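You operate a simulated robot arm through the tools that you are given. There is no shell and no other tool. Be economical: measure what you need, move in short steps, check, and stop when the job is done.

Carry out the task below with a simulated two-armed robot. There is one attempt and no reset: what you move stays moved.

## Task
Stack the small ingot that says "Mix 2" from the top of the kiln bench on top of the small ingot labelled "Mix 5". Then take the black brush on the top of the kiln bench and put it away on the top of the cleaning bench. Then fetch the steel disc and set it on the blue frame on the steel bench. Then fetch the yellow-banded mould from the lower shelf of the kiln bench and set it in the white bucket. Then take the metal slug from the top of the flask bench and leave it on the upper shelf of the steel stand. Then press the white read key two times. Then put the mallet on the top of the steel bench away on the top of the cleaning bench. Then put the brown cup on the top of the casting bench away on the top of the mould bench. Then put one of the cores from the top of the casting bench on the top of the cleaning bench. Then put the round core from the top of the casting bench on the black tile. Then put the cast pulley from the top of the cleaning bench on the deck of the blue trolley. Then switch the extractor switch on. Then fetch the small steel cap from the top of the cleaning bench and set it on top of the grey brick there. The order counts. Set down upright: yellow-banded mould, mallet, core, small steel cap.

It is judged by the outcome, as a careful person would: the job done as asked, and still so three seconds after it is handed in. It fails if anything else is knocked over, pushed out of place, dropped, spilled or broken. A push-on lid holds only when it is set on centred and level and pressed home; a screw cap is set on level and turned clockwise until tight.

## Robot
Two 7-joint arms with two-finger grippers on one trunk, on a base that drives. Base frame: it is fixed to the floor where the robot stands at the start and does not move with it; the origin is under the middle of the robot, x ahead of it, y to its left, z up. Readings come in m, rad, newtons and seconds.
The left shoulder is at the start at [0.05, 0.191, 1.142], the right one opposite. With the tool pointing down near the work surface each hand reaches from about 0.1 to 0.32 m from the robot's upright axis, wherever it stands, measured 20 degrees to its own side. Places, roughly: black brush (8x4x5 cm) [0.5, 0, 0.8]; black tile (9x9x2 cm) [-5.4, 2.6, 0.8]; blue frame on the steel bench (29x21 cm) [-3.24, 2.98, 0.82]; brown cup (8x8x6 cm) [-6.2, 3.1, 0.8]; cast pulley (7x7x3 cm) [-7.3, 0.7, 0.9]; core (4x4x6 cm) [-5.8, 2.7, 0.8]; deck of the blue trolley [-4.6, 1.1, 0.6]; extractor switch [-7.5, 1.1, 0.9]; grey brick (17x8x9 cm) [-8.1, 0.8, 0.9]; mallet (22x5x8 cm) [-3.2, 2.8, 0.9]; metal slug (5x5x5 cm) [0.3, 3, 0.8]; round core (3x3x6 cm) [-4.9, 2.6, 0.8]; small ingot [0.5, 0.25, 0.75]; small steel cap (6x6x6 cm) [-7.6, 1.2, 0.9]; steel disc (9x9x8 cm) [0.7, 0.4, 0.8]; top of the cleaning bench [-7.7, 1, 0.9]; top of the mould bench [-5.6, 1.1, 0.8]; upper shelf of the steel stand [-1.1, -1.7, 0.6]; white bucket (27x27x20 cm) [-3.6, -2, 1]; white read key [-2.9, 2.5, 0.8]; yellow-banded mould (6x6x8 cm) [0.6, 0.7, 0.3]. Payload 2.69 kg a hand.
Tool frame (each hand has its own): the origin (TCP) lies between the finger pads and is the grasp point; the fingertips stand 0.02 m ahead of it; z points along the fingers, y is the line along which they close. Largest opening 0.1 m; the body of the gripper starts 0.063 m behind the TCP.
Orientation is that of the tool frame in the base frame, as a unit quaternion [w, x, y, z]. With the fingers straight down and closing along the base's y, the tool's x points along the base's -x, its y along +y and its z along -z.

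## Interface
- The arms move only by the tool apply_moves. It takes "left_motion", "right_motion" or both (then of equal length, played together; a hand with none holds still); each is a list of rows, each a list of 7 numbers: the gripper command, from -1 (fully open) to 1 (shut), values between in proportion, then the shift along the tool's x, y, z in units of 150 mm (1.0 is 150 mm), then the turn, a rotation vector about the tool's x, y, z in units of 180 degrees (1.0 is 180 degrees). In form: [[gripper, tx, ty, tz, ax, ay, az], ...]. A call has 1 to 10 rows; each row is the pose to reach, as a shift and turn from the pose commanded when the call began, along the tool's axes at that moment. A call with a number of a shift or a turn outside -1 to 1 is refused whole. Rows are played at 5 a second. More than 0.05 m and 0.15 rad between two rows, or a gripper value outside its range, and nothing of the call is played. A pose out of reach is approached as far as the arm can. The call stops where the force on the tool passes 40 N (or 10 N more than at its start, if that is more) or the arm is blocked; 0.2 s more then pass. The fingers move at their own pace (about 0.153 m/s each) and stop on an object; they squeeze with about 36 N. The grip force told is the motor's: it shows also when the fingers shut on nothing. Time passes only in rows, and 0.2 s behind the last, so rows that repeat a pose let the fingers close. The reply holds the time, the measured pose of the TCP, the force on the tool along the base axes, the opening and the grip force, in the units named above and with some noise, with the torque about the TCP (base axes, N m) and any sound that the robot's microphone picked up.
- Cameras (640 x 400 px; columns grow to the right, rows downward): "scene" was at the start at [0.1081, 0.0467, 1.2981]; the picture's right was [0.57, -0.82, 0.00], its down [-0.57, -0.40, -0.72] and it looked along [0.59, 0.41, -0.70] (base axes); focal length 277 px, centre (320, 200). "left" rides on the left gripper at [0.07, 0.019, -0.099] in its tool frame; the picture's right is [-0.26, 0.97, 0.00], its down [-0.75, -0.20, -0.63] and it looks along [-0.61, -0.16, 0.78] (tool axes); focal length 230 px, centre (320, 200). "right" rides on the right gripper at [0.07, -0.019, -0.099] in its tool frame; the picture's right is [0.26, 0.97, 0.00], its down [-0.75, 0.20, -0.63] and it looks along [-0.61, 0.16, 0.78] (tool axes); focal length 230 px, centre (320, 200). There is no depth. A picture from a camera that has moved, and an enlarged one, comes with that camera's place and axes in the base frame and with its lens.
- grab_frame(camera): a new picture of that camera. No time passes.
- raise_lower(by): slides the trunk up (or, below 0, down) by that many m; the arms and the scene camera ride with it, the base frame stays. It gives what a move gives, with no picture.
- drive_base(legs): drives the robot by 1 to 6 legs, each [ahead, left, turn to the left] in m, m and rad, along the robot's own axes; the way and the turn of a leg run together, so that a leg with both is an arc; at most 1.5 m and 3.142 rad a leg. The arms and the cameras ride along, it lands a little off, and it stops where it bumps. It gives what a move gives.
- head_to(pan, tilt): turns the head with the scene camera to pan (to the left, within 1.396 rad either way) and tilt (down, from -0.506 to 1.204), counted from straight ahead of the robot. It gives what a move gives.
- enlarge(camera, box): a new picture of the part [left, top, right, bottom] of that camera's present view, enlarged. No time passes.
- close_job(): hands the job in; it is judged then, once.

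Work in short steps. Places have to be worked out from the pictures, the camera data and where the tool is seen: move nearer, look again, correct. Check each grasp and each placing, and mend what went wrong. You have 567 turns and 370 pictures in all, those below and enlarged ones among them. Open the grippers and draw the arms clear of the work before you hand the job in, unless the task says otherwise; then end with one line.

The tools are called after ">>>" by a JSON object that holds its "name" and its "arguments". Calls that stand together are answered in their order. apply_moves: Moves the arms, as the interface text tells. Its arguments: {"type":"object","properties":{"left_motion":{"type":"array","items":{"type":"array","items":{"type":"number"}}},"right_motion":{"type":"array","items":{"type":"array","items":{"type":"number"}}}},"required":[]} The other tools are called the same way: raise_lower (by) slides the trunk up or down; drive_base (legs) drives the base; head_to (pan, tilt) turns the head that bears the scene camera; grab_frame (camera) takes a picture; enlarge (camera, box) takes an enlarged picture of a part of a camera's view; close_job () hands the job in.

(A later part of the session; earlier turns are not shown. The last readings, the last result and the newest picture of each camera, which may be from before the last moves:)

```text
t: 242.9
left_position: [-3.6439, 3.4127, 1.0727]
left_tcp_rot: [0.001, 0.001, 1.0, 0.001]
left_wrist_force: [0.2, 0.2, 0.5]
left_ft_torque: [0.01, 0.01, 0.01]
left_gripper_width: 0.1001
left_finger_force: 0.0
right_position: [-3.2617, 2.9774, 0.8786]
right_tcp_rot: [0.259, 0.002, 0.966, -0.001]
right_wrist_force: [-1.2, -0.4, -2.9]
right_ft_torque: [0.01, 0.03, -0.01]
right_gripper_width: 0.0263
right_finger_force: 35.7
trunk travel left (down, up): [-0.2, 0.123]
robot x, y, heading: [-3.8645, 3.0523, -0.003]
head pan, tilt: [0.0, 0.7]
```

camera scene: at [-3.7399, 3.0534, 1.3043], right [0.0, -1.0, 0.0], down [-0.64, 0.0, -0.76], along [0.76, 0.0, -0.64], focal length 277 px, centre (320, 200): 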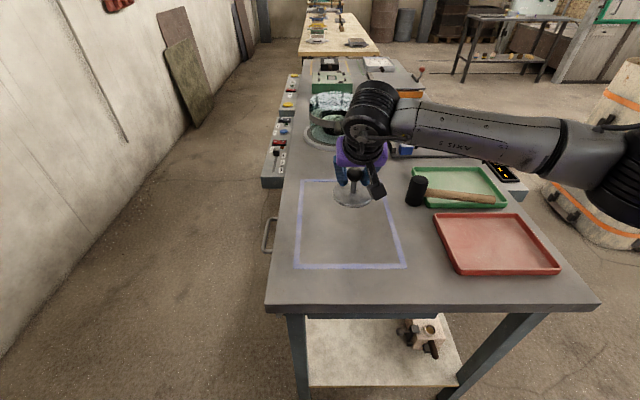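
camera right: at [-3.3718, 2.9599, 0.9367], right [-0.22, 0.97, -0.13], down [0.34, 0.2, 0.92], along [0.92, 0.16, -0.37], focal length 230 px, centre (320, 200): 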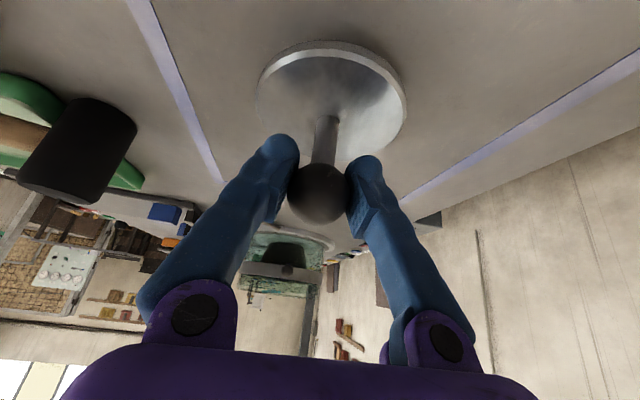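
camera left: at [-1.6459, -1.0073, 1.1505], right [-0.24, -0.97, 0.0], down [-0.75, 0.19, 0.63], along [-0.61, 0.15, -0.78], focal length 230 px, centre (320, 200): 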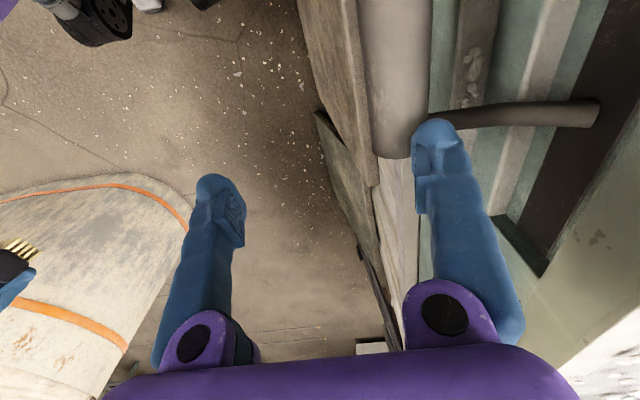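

Still −2.9 N; continue in 2 mm steps.

>>> {"name": "apply_moves", "arguments": {"right_motion": [[1, 0.007, 0, 0.012, 0, 0, 0], [1, 0.013, 0, 0.023, 0, 0, 0], [1, 0.02, 0, 0.035, 0, 0, 0], [1, 0.02, 0, 0.035, 0, 0, 0]]}}

>>> {"name": "grab_frame", "arguments": {"camera": "right"}}

```text
t: 243.9
left_position: [-3.6447, 3.4125, 1.0729]
left_tcp_rot: [0.001, 0.002, 1.0, 0.001]
left_wrist_force: [0.2, -0.3, -0.6]
left_ft_torque: [0.01, -0.01, -0.01]
left_gripper_width: 0.1
left_finger_force: 0.0
right_position: [-3.2618, 2.9781, 0.8737]
right_tcp_rot: [0.26, 0.002, 0.966, -0.002]
right_wrist_force: [-1.2, -3.4, 8.5]
right_ft_torque: [0.15, 0.42, 0.11]
right_gripper_width: 0.0264
right_finger_force: 36.0
trunk travel left (down, up): [-0.2, 0.123]
robot x, y, heading: [-3.8643, 3.0525, -0.0]
head pan, tilt: [0.0, 0.7]
```

```text
288 pictures are left
camera right: at [-3.372, 2.9601, 0.9264], right [-0.22, 0.97, -0.13], down [0.34, 0.2, 0.92], along [0.92, 0.16, -0.37], focal length 230 px, centre (320, 200)
```

right: 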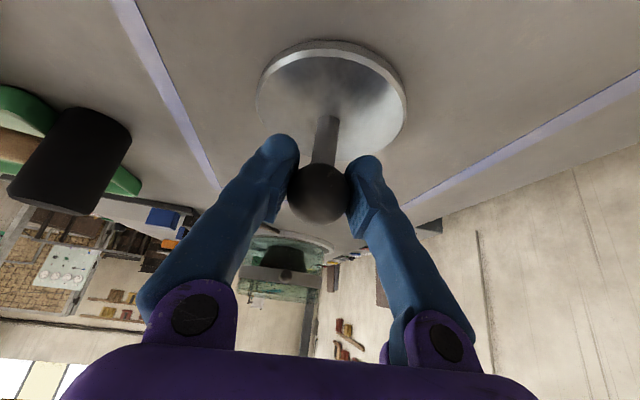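

Contact. Open moderately and withdraw along the tool axis.

>>> {"name": "apply_moves", "arguments": {"right_motion": [[0.2, 0, 0, 0, 0, 0, 0], [-0.2, 0, 0, 0, 0, 0, 0], [-0.2, 0, 0, -0.1, 0, 0, 0], [-0.2, 0, 0, -0.35, 0, 0, 0], [-0.2, 0, 0, -0.65, 0, 0, 0], [-0.2, 0, 0, -0.95, 0, 0, 0]]}}

>>> {"name": "grab_frame", "arguments": {"camera": "scene"}}

```text
t: 245.3
left_position: [-3.645, 3.4131, 1.0731]
left_tcp_rot: [0.001, 0.001, 1.0, 0.001]
left_wrist_force: [0.0, 0.5, -0.4]
left_ft_torque: [0.0, -0.03, -0.03]
left_gripper_width: 0.1003
left_finger_force: 0.0
right_position: [-3.3336, 2.9815, 0.9957]
right_tcp_rot: [0.258, 0.002, 0.966, -0.001]
right_wrist_force: [-1.1, 0.2, -0.3]
right_ft_torque: [0.02, -0.03, 0.0]
right_gripper_width: 0.0599
right_finger_force: 0.1
trunk travel left (down, up): [-0.2, 0.123]
robot x, y, heading: [-3.8666, 3.054, -0.003]
head pan, tilt: [0.0, 0.7]
```

```text
287 pictures are left
camera scene: at [-3.7407, 3.0535, 1.3043], right [0.0, -1.0, 0.0], down [-0.64, 0.0, -0.77], along [0.77, 0.0, -0.64], focal length 277 px, centre (320, 200)
```

scene: 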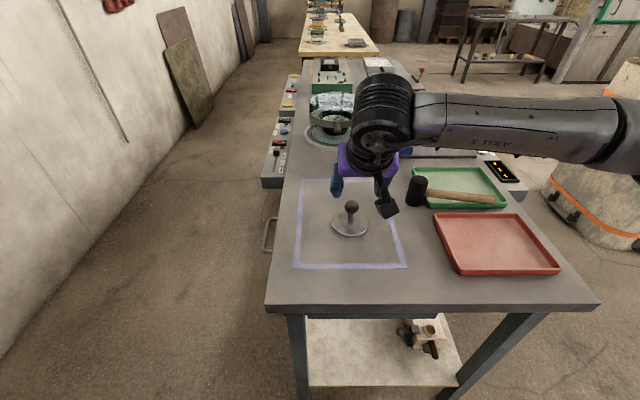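

The disc stands inside the frame. Next the yellow-banded mould: I draw the hand back and drive back to the kiln bench along y≈1.95.

>>> {"name": "apply_moves", "arguments": {"right_motion": [[-0.2, 0, 0, -0.3, 0, 0, 0], [-0.2, 0.3, 0, -0.5, 0, 0, 0], [-0.2, 0.55, 0, -0.6, 0, 0, 0]]}}

>>> {"name": "drive_base", "arguments": {"legs": [[-0.22, 0, 0], [0, -1.1, 0]]}}

```text
refused: row 2 steps farther than a row can; nothing moved
```

```text
t: 256.5
left_position: [-3.8603, 2.3176, 1.0717]
left_tcp_rot: [0.0, -0.001, 1.0, 0.001]
left_wrist_force: [0.3, 0.2, -0.1]
left_ft_torque: [-0.03, 0.01, 0.01]
left_gripper_width: 0.0999
left_finger_force: 0.0
right_position: [-3.549, 1.8864, 0.9947]
right_tcp_rot: [0.257, -0.001, 0.966, -0.001]
right_wrist_force: [0.1, -0.5, 1.0]
right_ft_torque: [-0.02, 0.02, 0.01]
right_gripper_width: 0.0599
right_finger_force: 0.0
trunk travel left (down, up): [-0.2, 0.123]
robot x, y, heading: [-4.0827, 1.9552, 0.005]
head pan, tilt: [0.0, 0.7]
```

>>> {"name": "apply_moves", "arguments": {"right_motion": [[-0.2, 0, 0, -0.3, 0, 0, 0], [-0.2, 0.2, 0, -0.5, 0, 0, 0], [-0.2, 0.45, 0, -0.65, 0, 0, 0]]}}

>>> {"name": "drive_base", "arguments": {"legs": [[1.5, 0, 0], [0.7, 0, 0]]}}

```text
t: 257.3
left_position: [-3.8617, 2.3179, 1.0728]
left_tcp_rot: [0.001, 0.0, 1.0, 0.0]
left_wrist_force: [0.3, 0.7, -0.2]
left_ft_torque: [-0.04, -0.02, -0.01]
left_gripper_width: 0.1001
left_finger_force: 0.1
right_position: [-3.6557, 1.8854, 1.0424]
right_tcp_rot: [0.258, 0.0, 0.966, -0.002]
right_wrist_force: [0.0, 0.8, 0.4]
right_ft_torque: [0.01, 0.0, -0.04]
right_gripper_width: 0.06
right_finger_force: 0.0
trunk travel left (down, up): [-0.2, 0.123]
robot x, y, heading: [-4.0823, 1.9574, -0.002]
head pan, tilt: [0.0, 0.7]
```

```text
t: 268.2
left_position: [-1.64, 2.2366, 1.0716]
left_tcp_rot: [0.0, 0.026, 1.0, 0.001]
left_wrist_force: [-0.3, 1.2, 0.4]
left_ft_torque: [-0.02, 0.02, 0.0]
left_gripper_width: 0.0998
left_finger_force: 0.0
right_position: [-1.4575, 1.7953, 1.0419]
right_tcp_rot: [0.257, 0.027, 0.966, -0.009]
right_wrist_force: [-0.4, 0.6, -0.3]
right_ft_torque: [0.03, 0.01, -0.01]
right_gripper_width: 0.06
right_finger_force: 0.1
trunk travel left (down, up): [-0.2, 0.123]
robot x, y, heading: [-1.8811, 1.8885, -0.052]
head pan, tilt: [0.0, 0.7]
```

>>> {"name": "drive_base", "arguments": {"legs": [[0, 0, 0.052], [0.72, -0.58, 0], [0.72, -0.57, 0]]}}

>>> {"name": "head_to", "arguments": {"pan": 0.0, "tilt": 0.75}}

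>>> {"name": "grab_frame", "arguments": {"camera": "scene"}}

```text
t: 271.2
left_position: [-1.4796, 2.0463, 1.0735]
left_tcp_rot: [-0.001, 0.001, 1.0, 0.001]
left_wrist_force: [0.0, -0.4, 0.4]
left_ft_torque: [0.09, 0.0, 0.02]
left_gripper_width: 0.1001
left_finger_force: 0.1
right_position: [-1.2746, 1.6157, 1.0415]
right_tcp_rot: [0.257, -0.001, 0.966, 0.001]
right_wrist_force: [1.0, 0.0, 0.3]
right_ft_torque: [0.01, 0.02, 0.03]
right_gripper_width: 0.0601
right_finger_force: 0.0
trunk travel left (down, up): [-0.2, 0.123]
robot x, y, heading: [-1.7028, 1.6921, 0.006]
head pan, tilt: [0.0, 0.7]
stopped in leg 2: the robot was blocked; the commanded pose is now the measured one
```

```text
t: 271.9
left_position: [-1.4814, 2.0489, 1.0719]
left_tcp_rot: [0.001, 0.0, 1.0, 0.001]
left_wrist_force: [-1.2, 0.9, 0.6]
left_ft_torque: [-0.03, -0.02, 0.0]
left_gripper_width: 0.1001
left_finger_force: 0.0
right_position: [-1.276, 1.6161, 1.042]
right_tcp_rot: [0.259, -0.002, 0.966, -0.001]
right_wrist_force: [-0.6, -0.2, -0.3]
right_ft_torque: [0.02, 0.0, 0.0]
right_gripper_width: 0.0601
right_finger_force: 0.0
trunk travel left (down, up): [-0.2, 0.123]
robot x, y, heading: [-1.7011, 1.6896, 0.001]
head pan, tilt: [0.0, 0.75]
```

```text
286 pictures are left
camera scene: at [-1.5786, 1.6887, 1.3001], right [0.0, -1.0, 0.0], down [-0.68, 0.0, -0.73], along [0.73, 0.0, -0.68], focal length 277 px, centre (320, 200)
```

scene: 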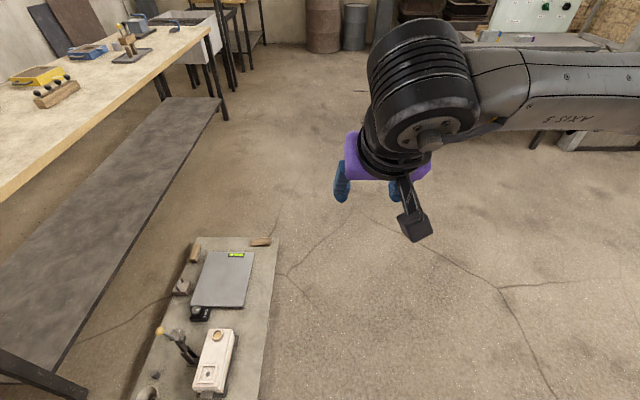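

I clipped the low platform again (its near corner ~(−1.4, 1.9)). I slide right first, then go on to the kiln bench.

>>> {"name": "drive_base", "arguments": {"legs": [[0.03, -0.4, 0], [1.2, -0.5, 0]]}}

>>> {"name": "grab_frame", "arguments": {"camera": "scene"}}

```text
t: 275.8
left_position: [-1.4405, 1.6609, 1.073]
left_tcp_rot: [0.001, 0.004, 1.0, 0.001]
left_wrist_force: [0.0, 0.4, 0.0]
left_ft_torque: [-0.03, 0.04, -0.02]
left_gripper_width: 0.1
left_finger_force: 0.0
right_position: [-1.2371, 1.2279, 1.0421]
right_tcp_rot: [0.258, 0.001, 0.966, -0.001]
right_wrist_force: [-1.3, 0.0, 0.0]
right_ft_torque: [-0.01, 0.01, 0.0]
right_gripper_width: 0.06
right_finger_force: 0.0
trunk travel left (down, up): [-0.2, 0.123]
robot x, y, heading: [-1.6611, 1.3014, -0.007]
head pan, tilt: [0.0, 0.75]
stopped in leg 1: the robot was blocked; the commanded pose is now the measured one
```

```text
285 pictures are left
camera scene: at [-1.5396, 1.3017, 1.3], right [-0.01, -1.0, 0.0], down [-0.68, 0.0, -0.73], along [0.73, 0.0, -0.68], focal length 277 px, centre (320, 200)
```

scene: 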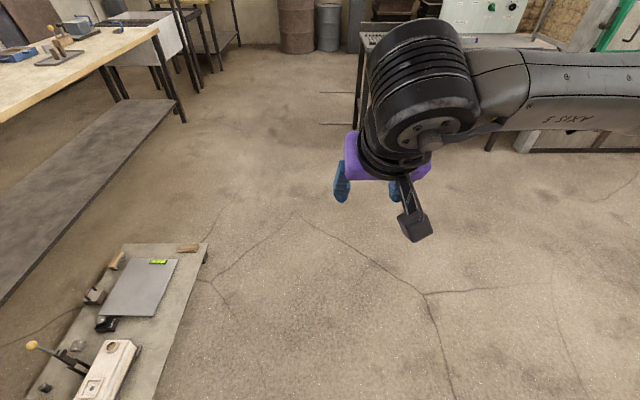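

That was the crate at my rear right. The front is clear; go forward first.

>>> {"name": "drive_base", "arguments": {"legs": [[0.5, 0, 0], [0.75, -0.56, 0]]}}

>>> {"name": "grab_frame", "arguments": {"camera": "scene"}}

```text
t: 283.8
left_position: [-0.171, 1.1047, 1.0727]
left_tcp_rot: [0.0, 0.001, 1.0, 0.002]
left_wrist_force: [0.3, -0.7, 0.0]
left_ft_torque: [0.01, -0.02, 0.03]
left_gripper_width: 0.0998
left_finger_force: 0.0
right_position: [0.0331, 0.6719, 1.0409]
right_tcp_rot: [0.258, 0.0, 0.966, -0.001]
right_wrist_force: [-0.1, -1.4, -0.2]
right_ft_torque: [0.0, 0.01, 0.04]
right_gripper_width: 0.0601
right_finger_force: 0.0
trunk travel left (down, up): [-0.2, 0.123]
robot x, y, heading: [-0.3919, 0.744, 0.002]
head pan, tilt: [0.0, 0.75]
```

```text
284 pictures are left
camera scene: at [-0.2693, 0.745, 1.3], right [0.0, -1.0, 0.0], down [-0.68, 0.0, -0.73], along [0.73, 0.0, -0.68], focal length 277 px, centre (320, 200)
```

scene: 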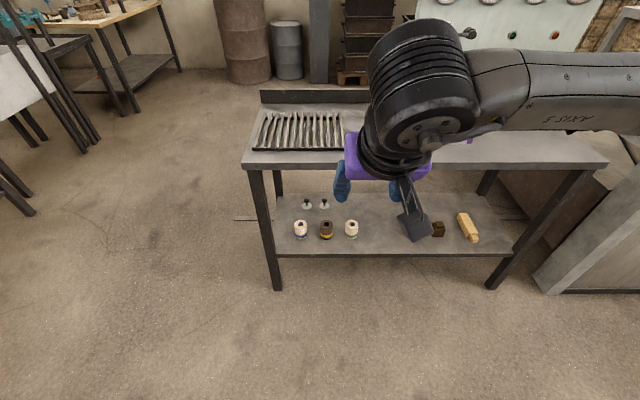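

>>> {"name": "enlarge", "arguments": {"camera": "scene", "box": [240, 160, 400, 280]}}

```text
3.33 times, centred on (320, 220) of scene
camera zoom: at [-0.2693, 0.745, 1.3], right [0.0, -1.0, 0.0], down [-0.68, 0.0, -0.73], along [0.73, 0.0, -0.68], focal length 923 px, centre (320, 133)
```

zoom: 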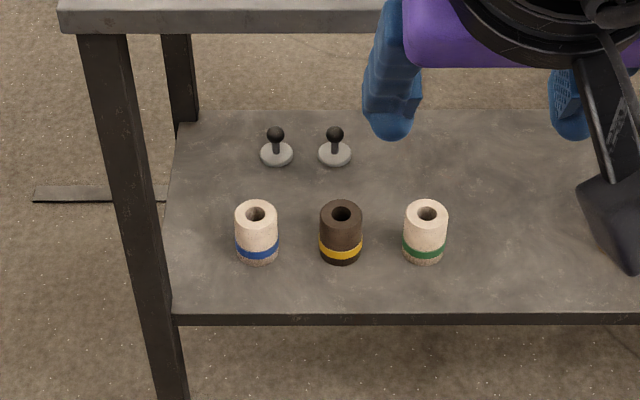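

The mould is at about (0.557, 0.718), z 0.305–0.385 (shelf front x≈0.453, spacing 0.115). Plan: trunk fully down, hand tilted 45° in front at z≈0.355, then drive in. First trunk down.

>>> {"name": "raise_lower", "arguments": {"by": -0.2}}

>>> {"name": "apply_moves", "arguments": {"right_motion": [[-1, 0, 0, 0, 0, -0.04, 0], [-1, 0, 0, 0, 0, -0.083, 0], [-1, 0, 0, 0, 0, -0.083, 0]]}}

```text
t: 285.9
left_position: [-0.1707, 1.1051, 0.8722]
left_tcp_rot: [0.0, 0.001, 1.0, 0.001]
left_wrist_force: [-0.4, 0.2, -1.1]
left_ft_torque: [0.01, -0.03, 0.0]
left_gripper_width: 0.0998
left_finger_force: 0.0
right_position: [0.0324, 0.6729, 0.842]
right_tcp_rot: [0.258, 0.0, 0.966, -0.001]
right_wrist_force: [0.3, 0.6, 0.3]
right_ft_torque: [-0.03, 0.0, -0.04]
right_gripper_width: 0.0598
right_finger_force: 0.0
trunk travel left (down, up): [0.0, 0.323]
robot x, y, heading: [-0.3935, 0.749, -0.003]
head pan, tilt: [0.0, 0.75]
```

```text
t: 286.7
left_position: [-0.1708, 1.1045, 0.873]
left_tcp_rot: [0.0, 0.002, 1.0, 0.0]
left_wrist_force: [0.2, -0.7, 0.5]
left_ft_torque: [-0.01, -0.01, -0.01]
left_gripper_width: 0.1001
left_finger_force: 0.1
right_position: [0.0329, 0.6717, 0.8428]
right_tcp_rot: [0.382, 0.0, 0.924, -0.001]
right_wrist_force: [0.0, 0.2, -0.1]
right_ft_torque: [0.01, 0.02, -0.01]
right_gripper_width: 0.1003
right_finger_force: 0.1
trunk travel left (down, up): [0.0, 0.323]
robot x, y, heading: [-0.3945, 0.7441, -0.001]
head pan, tilt: [0.0, 0.75]
```

Tilted 45°. Now lower the right hand well in front of the bench in steps.

>>> {"name": "apply_moves", "arguments": {"right_motion": [[-1, 0.188, -0.157, 0.188, 0, 0, 0], [-1, 0.376, -0.314, 0.376, 0, 0, 0], [-1, 0.564, -0.471, 0.564, 0, 0, 0], [-1, 0.752, -0.628, 0.752, 0, 0, 0], [-1, 0.94, -0.785, 0.94, 0, 0, 0]]}}

>>> {"name": "apply_moves", "arguments": {"right_motion": [[-1, 0.226, 0, 0.226, 0, 0, 0], [-1, 0.452, 0, 0.452, 0, 0, 0], [-1, 0.678, 0, 0.678, 0, 0, 0], [-1, 0.904, 0, 0.904, 0, 0, 0]]}}

>>> {"name": "apply_moves", "arguments": {"right_motion": [[-1, 0.04, 0, 0.27, 0, 0, 0], [-1, 0.08, 0, 0.54, 0, 0, 0], [-1, 0.108, 0, 0.797, 0, 0, 0], [-1, 0.108, 0, 0.797, 0, 0, 0]]}}

>>> {"name": "grab_frame", "arguments": {"camera": "scene"}}

>>> {"name": "grab_frame", "arguments": {"camera": "right"}}

```text
t: 287.9
left_position: [-0.1711, 1.1053, 0.8734]
left_tcp_rot: [0.002, 0.002, 1.0, -0.001]
left_wrist_force: [-0.4, 0.8, -0.8]
left_ft_torque: [-0.05, 0.01, 0.01]
left_gripper_width: 0.0999
left_finger_force: 0.1
right_position: [0.0317, 0.5523, 0.6416]
right_tcp_rot: [0.383, -0.001, 0.924, -0.002]
right_wrist_force: [-0.6, 0.5, 0.5]
right_ft_torque: [0.01, 0.01, -0.02]
right_gripper_width: 0.1
right_finger_force: 0.1
trunk travel left (down, up): [0.0, 0.323]
robot x, y, heading: [-0.394, 0.7495, -0.004]
head pan, tilt: [0.0, 0.75]
```

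```text
t: 288.9
left_position: [-0.1707, 1.1045, 0.8734]
left_tcp_rot: [0.001, 0.002, 1.0, 0.001]
left_wrist_force: [-0.4, -0.4, -0.2]
left_ft_torque: [-0.04, 0.02, 0.03]
left_gripper_width: 0.1001
left_finger_force: 0.0
right_position: [0.0532, 0.609, 0.4784]
right_tcp_rot: [0.371, 0.008, 0.929, -0.017]
right_wrist_force: [0.3, -0.3, 0.0]
right_ft_torque: [0.0, 0.02, 0.02]
right_gripper_width: 0.0998
right_finger_force: 0.0
right hand out of reach, approached as far as the arm can: row 1, 2, 3, 4
trunk travel left (down, up): [0.0, 0.323]
robot x, y, heading: [-0.3914, 0.7448, -0.007]
head pan, tilt: [0.0, 0.75]
```

```text
t: 289.9
left_position: [-0.171, 1.1051, 0.8727]
left_tcp_rot: [0.001, 0.002, 1.0, 0.001]
left_wrist_force: [-0.3, 0.7, -0.2]
left_ft_torque: [0.06, -0.01, 0.0]
left_gripper_width: 0.1
left_finger_force: 0.1
right_position: [0.1418, 0.6232, 0.3904]
right_tcp_rot: [0.374, 0.004, 0.928, -0.01]
right_wrist_force: [-0.1, 0.3, 0.6]
right_ft_torque: [-0.04, -0.03, 0.0]
right_gripper_width: 0.1001
right_finger_force: 0.1
right hand out of reach, approached as far as the arm can: row 1, 2, 3, 4
trunk travel left (down, up): [0.0, 0.323]
robot x, y, heading: [-0.3933, 0.7489, -0.004]
head pan, tilt: [0.0, 0.75]
```

```text
282 pictures are left
camera scene: at [-0.2694, 0.7452, 1.1001], right [0.0, -1.0, 0.0], down [-0.68, 0.0, -0.73], along [0.73, 0.0, -0.68], focal length 277 px, centre (320, 200)
```

scene: 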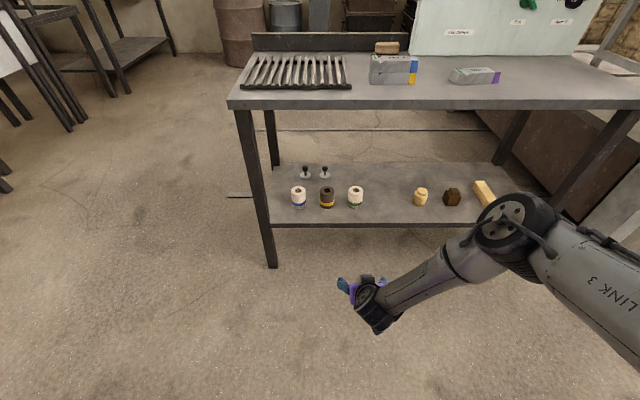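

```text
281 pictures are left
camera right: at [0.021, 0.6071, 0.414], right [-0.17, 0.97, -0.19], down [0.11, 0.21, 0.97], along [0.98, 0.15, -0.14], focal length 230 px, centre (320, 200)
```

right: 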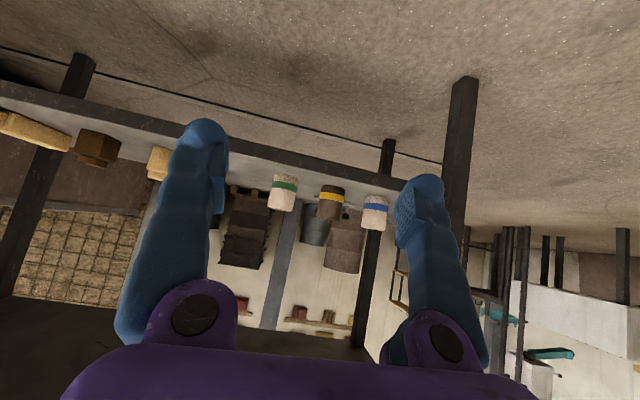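

The arm is at a joint limit in this fold. A flatter tool (25° below level) should keep the elbow clear of the bench edge; I tilt further and recheck.

>>> {"name": "apply_moves", "arguments": {"right_motion": [[-1, 0, -0.1, 0, 0, -0.04, 0], [-1, 0, -0.2, 0, 0, -0.08, 0], [-1, 0, -0.3, 0, 0, -0.111, 0], [-1, 0.07, -0.4, 0.1, 0, -0.111, 0], [-1, 0.07, -0.46, 0.21, 0, -0.111, 0], [-1, 0.07, -0.46, 0.21, 0, -0.111, 0]]}}

>>> {"name": "grab_frame", "arguments": {"camera": "scene"}}

```text
t: 291.3
left_position: [-0.172, 1.1039, 0.8724]
left_tcp_rot: [0.001, 0.002, 1.0, 0.001]
left_wrist_force: [0.5, -0.4, -0.6]
left_ft_torque: [-0.01, -0.02, -0.01]
left_gripper_width: 0.1001
left_finger_force: 0.0
right_position: [0.2211, 0.6592, 0.4055]
right_tcp_rot: [0.492, 0.031, 0.869, -0.049]
right_wrist_force: [0.6, 0.6, -0.8]
right_ft_torque: [-0.01, -0.02, 0.02]
right_gripper_width: 0.1001
right_finger_force: 0.1
right hand out of reach, approached as far as the arm can: row 1, 2, 3, 4, 5, 6
trunk travel left (down, up): [0.0, 0.323]
robot x, y, heading: [-0.3938, 0.7444, -0.004]
head pan, tilt: [0.0, 0.75]
```

```text
280 pictures are left
camera scene: at [-0.2695, 0.7452, 1.1001], right [0.0, -1.0, 0.0], down [-0.68, 0.0, -0.73], along [0.73, 0.0, -0.68], focal length 277 px, centre (320, 200)
```

scene: 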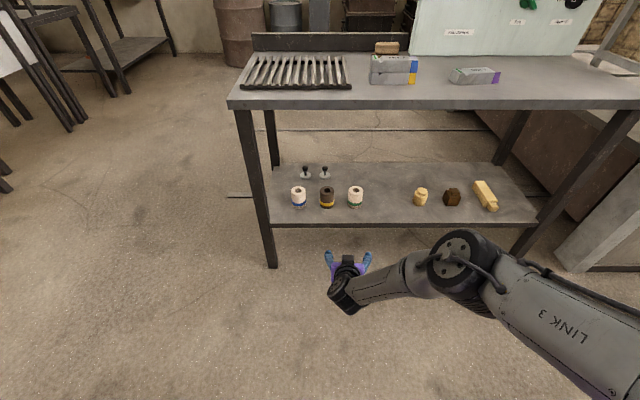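

This pose keeps elbow (≈0.30 after driving) clear of the bench edge. I lower ~4 cm from here and see whether it is reachable.

>>> {"name": "apply_moves", "arguments": {"right_motion": [[-1, 0.08, 0, 0.16, 0, 0, 0], [-1, 0.154, 0, 0.325, 0, 0, 0], [-1, 0.154, 0, 0.325, 0, 0, 0]]}}

>>> {"name": "grab_frame", "arguments": {"camera": "right"}}

```text
t: 292.3
left_position: [-0.1699, 1.1052, 0.8718]
left_tcp_rot: [0.001, 0.004, 1.0, 0.002]
left_wrist_force: [-0.2, -0.5, 0.0]
left_ft_torque: [-0.03, -0.01, 0.01]
left_gripper_width: 0.0999
left_finger_force: 0.0
right_position: [0.2637, 0.6353, 0.388]
right_tcp_rot: [0.505, 0.034, 0.86, -0.056]
right_wrist_force: [-0.3, 0.5, 0.3]
right_ft_torque: [-0.02, 0.02, 0.02]
right_gripper_width: 0.1001
right_finger_force: 0.1
right hand out of reach, approached as far as the arm can: row 2, 3
trunk travel left (down, up): [0.0, 0.323]
robot x, y, heading: [-0.3895, 0.7446, -0.003]
head pan, tilt: [0.0, 0.75]
stopped in row 3 (right hand): the arm was blocked; the commanded pose is now the measured one
```

```text
279 pictures are left
camera right: at [0.1416, 0.63, 0.3768], right [-0.01, 0.96, -0.29], down [-0.16, 0.28, 0.95], along [0.99, 0.06, 0.15], focal length 230 px, centre (320, 200)
```

right: 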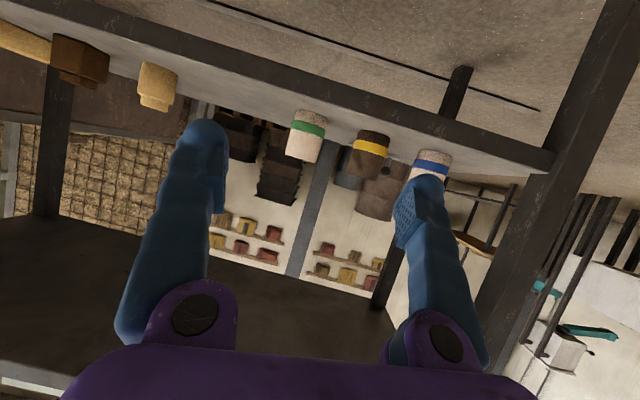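

The mould centre is z≈0.335, so the hand must be lower: I steepen the tool back to ~45° and level the roll, keeping the wrist where it is.

>>> {"name": "apply_moves", "arguments": {"right_motion": [[-1, 0.14, 0, -0.05, 0, 0.03, 0.007], [-1, 0.29, 0, -0.1, 0, 0.06, 0.015], [-1, 0.435, 0, -0.138, 0, 0.093, 0.0226], [-1, 0.435, 0, -0.138, 0, 0.093, 0.0226]]}}

>>> {"name": "grab_frame", "arguments": {"camera": "scene"}}

```text
t: 293.3
left_position: [-0.1707, 1.105, 0.8721]
left_tcp_rot: [0.001, 0.002, 1.0, 0.001]
left_wrist_force: [0.2, -0.8, -0.5]
left_ft_torque: [0.03, 0.02, 0.02]
left_gripper_width: 0.1
left_finger_force: 0.0
right_position: [0.2125, 0.6401, 0.3392]
right_tcp_rot: [0.376, 0.072, 0.923, -0.033]
right_wrist_force: [-1.1, -0.2, 0.1]
right_ft_torque: [-0.01, -0.01, -0.01]
right_gripper_width: 0.1001
right_finger_force: 0.0
trunk travel left (down, up): [0.0, 0.323]
robot x, y, heading: [-0.3903, 0.7445, -0.001]
head pan, tilt: [0.0, 0.75]
```

```text
278 pictures are left
camera scene: at [-0.2694, 0.7451, 1.1], right [0.0, -1.0, 0.0], down [-0.68, 0.0, -0.73], along [0.73, 0.0, -0.68], focal length 277 px, centre (320, 200)
```

scene: 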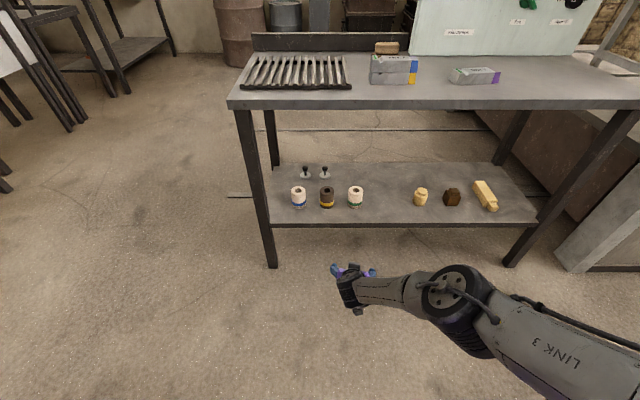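

Reached: tool 45°, closing level, z=0.339. I drive 0.25 m in and 0.076 m left, then look.

>>> {"name": "drive_base", "arguments": {"legs": [[0.25, 0.076, 0]]}}

>>> {"name": "grab_frame", "arguments": {"camera": "right"}}

>>> {"name": "grab_frame", "arguments": {"camera": "scene"}}

```text
t: 295.2
left_position: [0.0674, 1.1835, 0.8727]
left_tcp_rot: [0.001, -0.004, 1.0, 0.001]
left_wrist_force: [-0.5, 0.4, -0.2]
left_ft_torque: [0.0, 0.0, 0.02]
left_gripper_width: 0.1001
left_finger_force: 0.0
right_position: [0.4559, 0.7242, 0.3398]
right_tcp_rot: [0.377, 0.067, 0.923, -0.031]
right_wrist_force: [-0.7, -0.4, 0.5]
right_ft_torque: [0.01, -0.02, -0.01]
right_gripper_width: 0.0997
right_finger_force: 0.0
trunk travel left (down, up): [0.0, 0.323]
robot x, y, heading: [-0.1492, 0.8239, 0.01]
head pan, tilt: [0.0, 0.75]
```

```text
277 pictures are left
camera right: at [0.3346, 0.7226, 0.3623], right [-0.04, 0.98, -0.19], down [0.12, 0.19, 0.97], along [0.99, 0.02, -0.13], focal length 230 px, centre (320, 200)
```

right: 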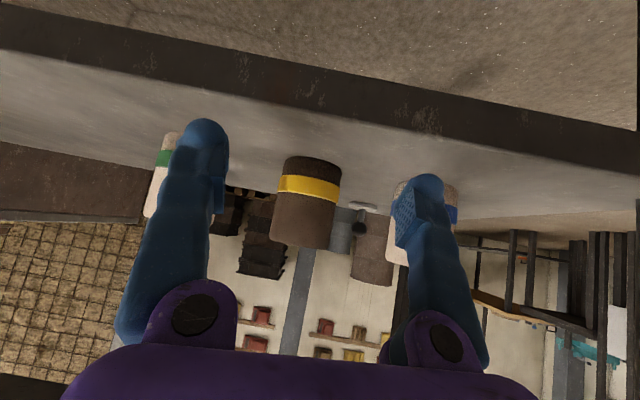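

```text
276 pictures are left
camera scene: at [-0.0272, 0.823, 1.1], right [0.01, -1.0, 0.0], down [-0.68, -0.01, -0.73], along [0.73, 0.01, -0.68], focal length 277 px, centre (320, 200)
```

scene: 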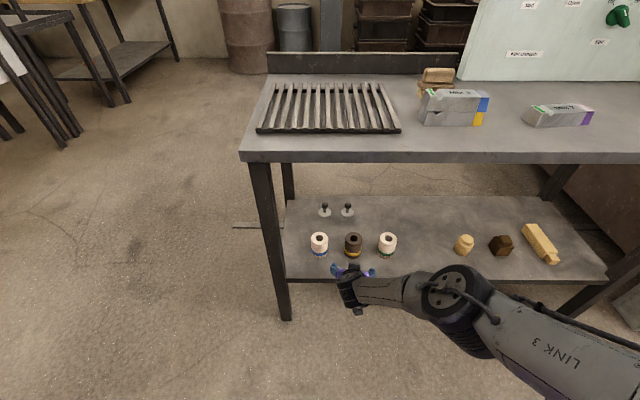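

Mould centre ≈(0.552, 0.715, z 0.337), well between the fingers. Drive the last ~9.5 cm.

>>> {"name": "drive_base", "arguments": {"legs": [[0.09, -0.01, -0.005]]}}

>>> {"name": "grab_frame", "arguments": {"camera": "right"}}

```text
t: 296.3
left_position: [0.1592, 1.1727, 0.8727]
left_tcp_rot: [0.001, -0.001, 1.0, 0.001]
left_wrist_force: [-0.2, 0.0, -0.6]
left_ft_torque: [-0.01, 0.03, -0.04]
left_gripper_width: 0.0998
left_finger_force: 0.2
right_position: [0.5463, 0.7121, 0.3398]
right_tcp_rot: [0.376, 0.068, 0.923, -0.032]
right_wrist_force: [-0.6, 0.1, -0.2]
right_ft_torque: [0.01, 0.0, -0.02]
right_gripper_width: 0.1
right_finger_force: 0.0
trunk travel left (down, up): [0.0, 0.323]
robot x, y, heading: [-0.0588, 0.8142, 0.005]
head pan, tilt: [0.0, 0.75]
```

```text
275 pictures are left
camera right: at [0.4246, 0.7106, 0.3623], right [-0.04, 0.98, -0.19], down [0.13, 0.19, 0.97], along [0.99, 0.01, -0.13], focal length 230 px, centre (320, 200)
```

right: 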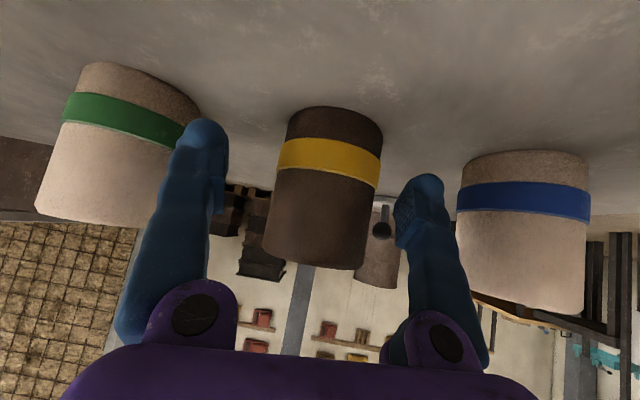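

The mould is centred at the TCP. Close the gripper.

>>> {"name": "apply_moves", "arguments": {"right_motion": [[0, 0, 0, 0, 0, 0, 0], [1, 0, 0, 0, 0, 0, 0], [1, 0, 0, 0, 0, 0, 0], [1, 0, 0, 0, 0, 0, 0]]}}

>>> {"name": "grab_frame", "arguments": {"camera": "right"}}

```text
t: 297.3
left_position: [0.1589, 1.1732, 0.873]
left_tcp_rot: [0.0, -0.001, 1.0, 0.001]
left_wrist_force: [-0.5, -0.1, -0.2]
left_ft_torque: [-0.01, -0.02, -0.02]
left_gripper_width: 0.0998
left_finger_force: 0.1
right_position: [0.5456, 0.7113, 0.3397]
right_tcp_rot: [0.376, 0.068, 0.923, -0.031]
right_wrist_force: [-0.9, 1.5, -0.2]
right_ft_torque: [0.11, 0.02, 0.03]
right_gripper_width: 0.056
right_finger_force: 36.4
trunk travel left (down, up): [0.0, 0.323]
robot x, y, heading: [-0.0616, 0.8123, 0.005]
head pan, tilt: [0.0, 0.75]
```

```text
274 pictures are left
camera right: at [0.4246, 0.7108, 0.3624], right [-0.04, 0.98, -0.19], down [0.13, 0.19, 0.97], along [0.99, 0.01, -0.13], focal length 230 px, centre (320, 200)
```

right: 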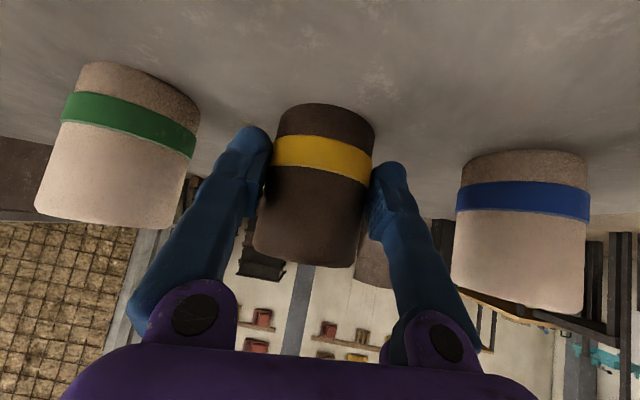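

Gripped (0.056). Lift 5 cm with the trunk, then back out.

>>> {"name": "raise_lower", "arguments": {"by": 0.05}}

>>> {"name": "drive_base", "arguments": {"legs": [[-0.4, 0, 0]]}}

>>> {"name": "grab_frame", "arguments": {"camera": "right"}}

>>> {"name": "grab_frame", "arguments": {"camera": "scene"}}

```text
t: 298.2
left_position: [0.1591, 1.1718, 0.9221]
left_tcp_rot: [0.001, -0.001, 1.0, 0.0]
left_wrist_force: [-0.2, -0.3, 0.0]
left_ft_torque: [-0.01, -0.01, 0.04]
left_gripper_width: 0.0999
left_finger_force: 0.0
right_position: [0.5449, 0.7118, 0.389]
right_tcp_rot: [0.376, 0.069, 0.924, -0.031]
right_wrist_force: [-0.7, 0.0, -2.5]
right_ft_torque: [0.03, 0.05, -0.01]
right_gripper_width: 0.0561
right_finger_force: 36.3
trunk travel left (down, up): [-0.05, 0.273]
robot x, y, heading: [-0.0599, 0.8119, 0.004]
head pan, tilt: [0.0, 0.75]
```

```text
t: 300.7
left_position: [-0.2397, 1.1709, 0.9232]
left_tcp_rot: [0.001, 0.002, 1.0, 0.001]
left_wrist_force: [0.2, 0.3, 0.2]
left_ft_torque: [-0.05, 0.01, -0.01]
left_gripper_width: 0.1
left_finger_force: 0.1
right_position: [0.1446, 0.7077, 0.3901]
right_tcp_rot: [0.376, 0.07, 0.923, -0.032]
right_wrist_force: [-0.9, 1.0, -1.8]
right_ft_torque: [0.02, 0.05, -0.02]
right_gripper_width: 0.0561
right_finger_force: 35.9
trunk travel left (down, up): [-0.05, 0.273]
robot x, y, heading: [-0.4611, 0.8071, -0.002]
head pan, tilt: [0.0, 0.75]
```

```text
273 pictures are left
camera right: at [0.0239, 0.7086, 0.4123], right [-0.03, 0.98, -0.19], down [0.13, 0.19, 0.97], along [0.99, 0.01, -0.13], focal length 230 px, centre (320, 200)
```

right: 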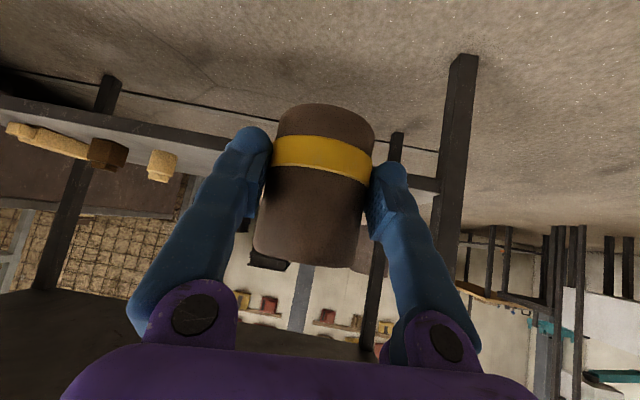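

```text
272 pictures are left
camera scene: at [-0.337, 0.8118, 1.15], right [0.0, -1.0, 0.0], down [-0.68, 0.0, -0.73], along [0.73, 0.0, -0.68], focal length 277 px, centre (320, 200)
```

scene: 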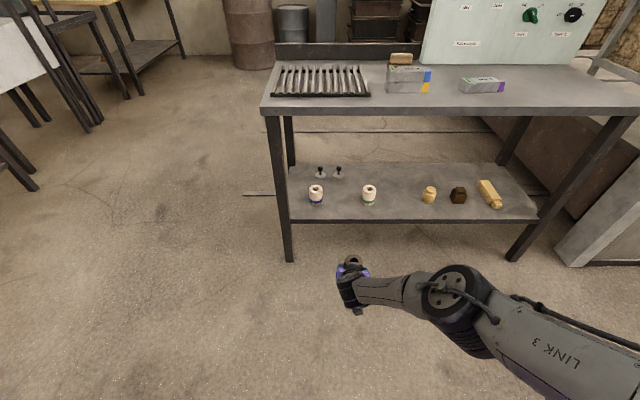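

Mould lifted out. I'll regrasp it vertically on the kiln bench top: raise the trunk and then the hand.

>>> {"name": "raise_lower", "arguments": {"by": 0.15}}

>>> {"name": "apply_moves", "arguments": {"right_motion": [[1, -0.22, 0, -0.225, 0, 0, 0], [1, -0.44, 0, -0.45, 0, 0, 0], [1, -0.66, 0, -0.675, 0, 0, 0], [1, -0.88, 0, -0.9, 0, 0, 0], [1, -0.88, 0, -0.9, 0, 0, 0]]}}

>>> {"name": "apply_moves", "arguments": {"right_motion": [[1, -0.22, 0, -0.225, 0, 0, 0], [1, -0.44, 0, -0.45, 0, 0, 0], [1, -0.66, 0, -0.675, 0, 0, 0], [1, -0.88, 0, -0.9, 0, 0, 0], [1, -0.88, 0, -0.9, 0, 0, 0]]}}

>>> {"name": "grab_frame", "arguments": {"camera": "scene"}}

```text
t: 302.5
left_position: [-0.2392, 1.1723, 1.0715]
left_tcp_rot: [0.001, 0.0, 1.0, 0.0]
left_wrist_force: [0.6, -0.7, -0.3]
left_ft_torque: [0.01, 0.01, -0.02]
left_gripper_width: 0.0999
left_finger_force: 0.1
right_position: [0.1447, 0.7082, 0.5399]
right_tcp_rot: [0.377, 0.07, 0.923, -0.033]
right_wrist_force: [0.0, -0.1, -2.7]
right_ft_torque: [-0.02, 0.03, -0.01]
right_gripper_width: 0.0561
right_finger_force: 36.1
trunk travel left (down, up): [-0.2, 0.123]
robot x, y, heading: [-0.4627, 0.813, 0.005]
head pan, tilt: [0.0, 0.75]
```

```text
t: 303.7
left_position: [-0.2402, 1.1709, 1.0727]
left_tcp_rot: [0.001, 0.0, 1.0, 0.0]
left_wrist_force: [0.6, 0.6, 0.5]
left_ft_torque: [0.01, 0.01, -0.01]
left_gripper_width: 0.1003
left_finger_force: 0.0
right_position: [0.1488, 0.7096, 0.7289]
right_tcp_rot: [0.377, 0.07, 0.923, -0.031]
right_wrist_force: [0.1, 0.0, -2.2]
right_ft_torque: [0.0, 0.06, -0.03]
right_gripper_width: 0.0558
right_finger_force: 36.2
trunk travel left (down, up): [-0.2, 0.123]
robot x, y, heading: [-0.46, 0.8109, -0.002]
head pan, tilt: [0.0, 0.75]
```

```text
t: 304.9
left_position: [-0.2389, 1.1713, 1.072]
left_tcp_rot: [0.001, 0.001, 1.0, 0.0]
left_wrist_force: [-0.8, 0.4, -0.2]
left_ft_torque: [0.01, -0.03, 0.01]
left_gripper_width: 0.0999
left_finger_force: 0.1
right_position: [0.1479, 0.7108, 0.9203]
right_tcp_rot: [0.375, 0.07, 0.924, -0.032]
right_wrist_force: [0.2, 0.4, -3.4]
right_ft_torque: [0.01, 0.04, -0.02]
right_gripper_width: 0.0558
right_finger_force: 36.0
trunk travel left (down, up): [-0.2, 0.123]
robot x, y, heading: [-0.4615, 0.8116, -0.001]
head pan, tilt: [0.0, 0.75]
```

```text
271 pictures are left
camera scene: at [-0.3367, 0.8118, 1.3], right [0.0, -1.0, 0.0], down [-0.68, 0.0, -0.73], along [0.73, 0.0, -0.68], focal length 277 px, centre (320, 200)
```

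scene: 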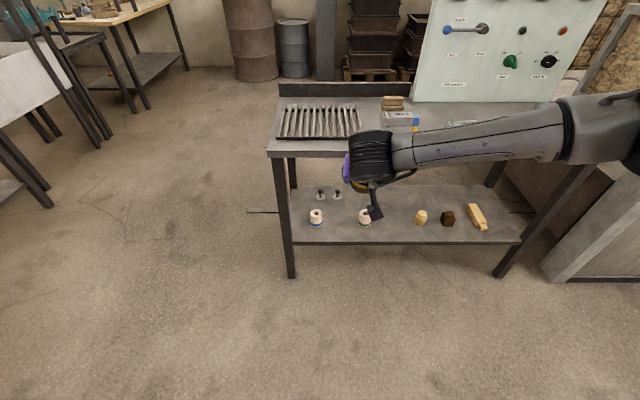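

Drive right to y≈0.2 and then forward so the mould is over the free front area near (0.52, 0.10).

>>> {"name": "drive_base", "arguments": {"legs": [[0, -0.61, 0], [0.37, 0, 0]]}}

>>> {"name": "grab_frame", "arguments": {"camera": "scene"}}

>>> {"name": "grab_frame", "arguments": {"camera": "right"}}

```text
t: 312.8
left_position: [0.1176, 0.5489, 1.0718]
left_tcp_rot: [0.0, -0.008, 1.0, 0.001]
left_wrist_force: [1.0, -0.8, 0.9]
left_ft_torque: [-0.02, 0.01, 0.01]
left_gripper_width: 0.1001
left_finger_force: 0.0
right_position: [0.5105, 0.0953, 0.9181]
right_tcp_rot: [0.377, 0.062, 0.924, -0.029]
right_wrist_force: [-0.1, 0.1, -3.2]
right_ft_torque: [0.0, 0.01, -0.01]
right_gripper_width: 0.0559
right_finger_force: 36.1
trunk travel left (down, up): [-0.2, 0.123]
robot x, y, heading: [-0.1004, 0.1854, 0.023]
head pan, tilt: [0.0, 0.75]
```

```text
270 pictures are left
camera scene: at [0.0257, 0.1876, 1.2999], right [0.02, -1.0, 0.0], down [-0.68, -0.01, -0.73], along [0.73, 0.01, -0.68], focal length 277 px, centre (320, 200)
```

scene: 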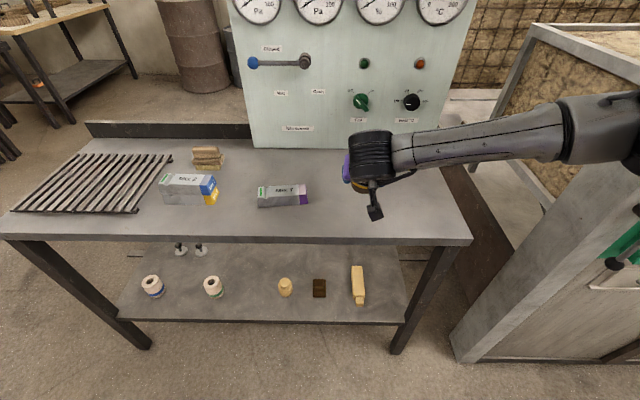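

```text
269 pictures are left
camera right: at [0.3902, 0.0937, 0.941], right [-0.05, 0.98, -0.19], down [0.12, 0.19, 0.97], along [0.99, 0.03, -0.13], focal length 230 px, centre (320, 200)
```

right: 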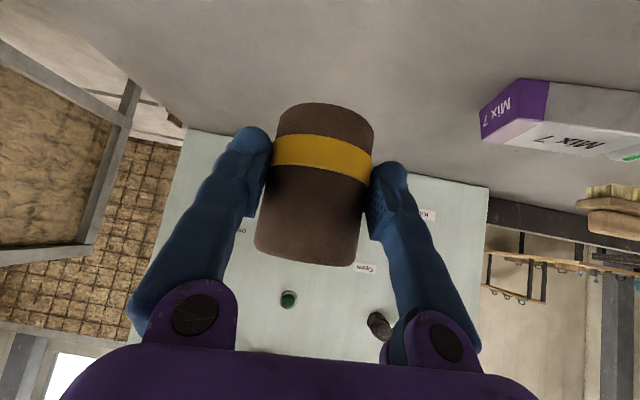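

Lower 6.5 cm toward the bench.

>>> {"name": "apply_moves", "arguments": {"right_motion": [[1, 0.11, 0, 0.112, 0, 0, 0], [1, 0.22, 0, 0.224, 0, 0, 0], [1, 0.303, 0, 0.31, 0, 0, 0], [1, 0.303, 0, 0.31, 0, 0, 0]]}}

>>> {"name": "enlarge", "arguments": {"camera": "scene", "box": [300, 120, 460, 240]}}

```text
t: 313.8
left_position: [0.1161, 0.5494, 1.0732]
left_tcp_rot: [0.001, -0.008, 1.0, 0.002]
left_wrist_force: [-0.1, -0.2, 0.2]
left_ft_torque: [-0.01, 0.01, 0.0]
left_gripper_width: 0.0998
left_finger_force: 0.2
right_position: [0.5121, 0.0977, 0.8518]
right_tcp_rot: [0.377, 0.062, 0.924, -0.028]
right_wrist_force: [0.2, -0.1, -2.4]
right_ft_torque: [-0.01, 0.04, 0.04]
right_gripper_width: 0.0559
right_finger_force: 35.7
trunk travel left (down, up): [-0.2, 0.123]
robot x, y, heading: [-0.1009, 0.1875, 0.016]
head pan, tilt: [0.0, 0.75]
```

```text
3.33 times, centred on (380, 180) of scene
camera zoom: at [0.0251, 0.1876, 1.3], right [0.02, -1.0, 0.0], down [-0.68, -0.01, -0.73], along [0.73, 0.01, -0.68], focal length 923 px, centre (120, 267)
```

zoom: 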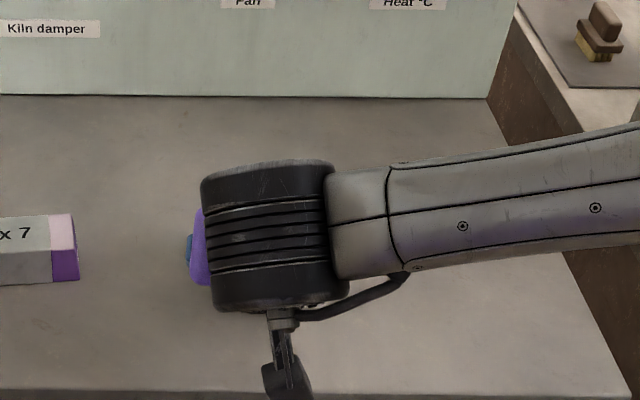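

Creep down to contact.

>>> {"name": "apply_moves", "arguments": {"right_motion": [[1, 0.014, 0, 0.0145, 0, 0, 0], [1, 0.028, 0, 0.029, 0, 0, 0], [1, 0.042, 0, 0.0435, 0, 0, 0], [1, 0.042, 0, 0.0435, 0, 0, 0]]}}

```text
t: 314.8
left_position: [0.1166, 0.5484, 1.0709]
left_tcp_rot: [0.001, -0.008, 1.0, 0.001]
left_wrist_force: [0.7, 0.4, -0.9]
left_ft_torque: [0.01, -0.01, -0.01]
left_gripper_width: 0.0999
left_finger_force: 0.0
right_position: [0.5115, 0.0969, 0.8431]
right_tcp_rot: [0.377, 0.063, 0.924, -0.029]
right_wrist_force: [-0.1, -0.3, -2.6]
right_ft_torque: [0.03, 0.0, 0.01]
right_gripper_width: 0.0558
right_finger_force: 35.5
trunk travel left (down, up): [-0.2, 0.123]
robot x, y, heading: [-0.0976, 0.185, 0.015]
head pan, tilt: [0.0, 0.75]
```

>>> {"name": "apply_moves", "arguments": {"right_motion": [[1, 0.014, 0, 0.0145, 0, 0, 0], [1, 0.028, 0, 0.029, 0, 0, 0], [1, 0.042, 0, 0.0435, 0, 0, 0], [1, 0.042, 0, 0.0435, 0, 0, 0]]}}

>>> {"name": "grab_frame", "arguments": {"camera": "right"}}

```text
t: 315.8
left_position: [0.1138, 0.5486, 1.0729]
left_tcp_rot: [0.001, -0.008, 1.0, 0.001]
left_wrist_force: [-0.4, -0.6, -0.5]
left_ft_torque: [0.0, -0.01, 0.02]
left_gripper_width: 0.0998
left_finger_force: 0.0
right_position: [0.511, 0.0961, 0.84]
right_tcp_rot: [0.381, 0.064, 0.922, -0.028]
right_wrist_force: [0.6, -3.0, 26.1]
right_ft_torque: [0.13, 0.16, -0.09]
right_gripper_width: 0.0559
right_finger_force: 36.0
trunk travel left (down, up): [-0.2, 0.123]
robot x, y, heading: [-0.0955, 0.1851, 0.017]
head pan, tilt: [0.0, 0.75]
```

```text
267 pictures are left
camera right: at [0.3901, 0.0941, 0.8614], right [-0.05, 0.98, -0.19], down [0.11, 0.19, 0.98], along [0.99, 0.02, -0.12], focal length 230 px, centre (320, 200)
```

right: 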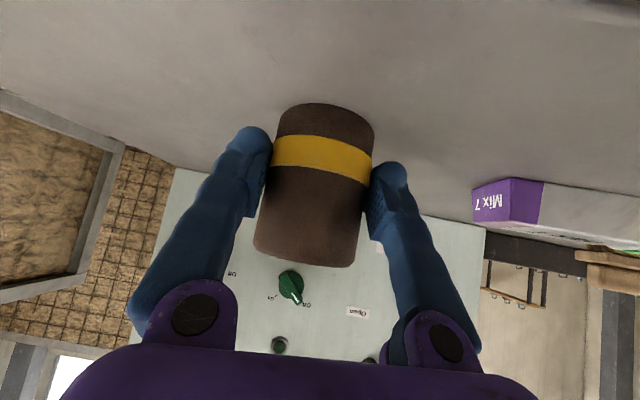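

Contact. Ease, open and withdraw backward along the tool axis.

>>> {"name": "apply_moves", "arguments": {"right_motion": [[1, -0.01, 0, -0.01, 0, 0, 0], [0.4, -0.01, 0, -0.01, 0, 0, 0], [-0.4, -0.01, 0, -0.01, 0, 0, 0], [-0.8, -0.01, 0, -0.01, 0, 0, 0], [-0.8, -0.01, 0, -0.2, 0, 0, 0], [-0.8, -0.01, 0, -0.5, 0, 0, 0], [-0.8, -0.01, 0, -0.8, 0, 0, 0], [-0.8, -0.01, 0, -1.0, 0, 0, 0]]}}

>>> {"name": "grab_frame", "arguments": {"camera": "right"}}

>>> {"name": "grab_frame", "arguments": {"camera": "scene"}}

```text
t: 317.6
left_position: [0.1159, 0.5483, 1.0723]
left_tcp_rot: [0.0, -0.008, 1.0, 0.001]
left_wrist_force: [-0.7, 0.7, 0.0]
left_ft_torque: [0.02, -0.01, 0.0]
left_gripper_width: 0.1
left_finger_force: 0.0
right_position: [0.409, 0.1115, 0.9425]
right_tcp_rot: [0.377, 0.063, 0.923, -0.03]
right_wrist_force: [0.2, 0.3, 0.1]
right_ft_torque: [-0.02, -0.03, -0.02]
right_gripper_width: 0.0899
right_finger_force: 0.1
trunk travel left (down, up): [-0.2, 0.123]
robot x, y, heading: [-0.0979, 0.1876, 0.018]
head pan, tilt: [0.0, 0.75]
```

```text
266 pictures are left
camera right: at [0.287, 0.1097, 0.965], right [-0.05, 0.98, -0.19], down [0.12, 0.19, 0.97], along [0.99, 0.03, -0.13], focal length 230 px, centre (320, 200)
```

right: 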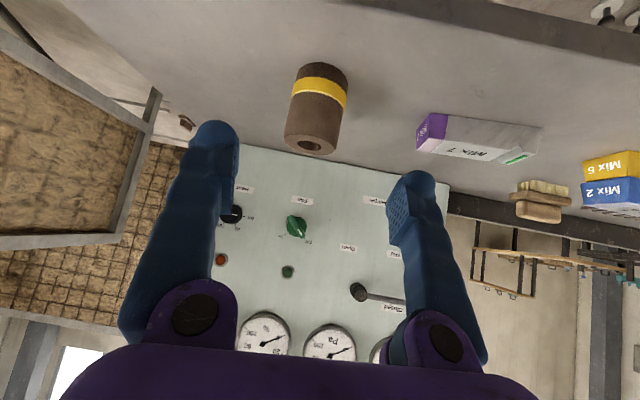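

```text
265 pictures are left
camera scene: at [0.0247, 0.1877, 1.3], right [0.02, -1.0, 0.0], down [-0.68, -0.01, -0.73], along [0.73, 0.01, -0.68], focal length 277 px, centre (320, 200)
```

scene: 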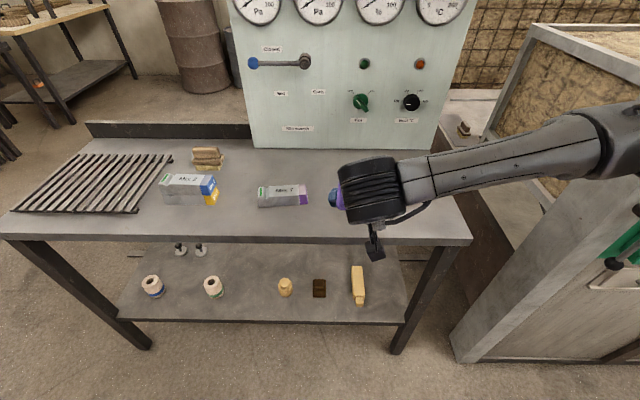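

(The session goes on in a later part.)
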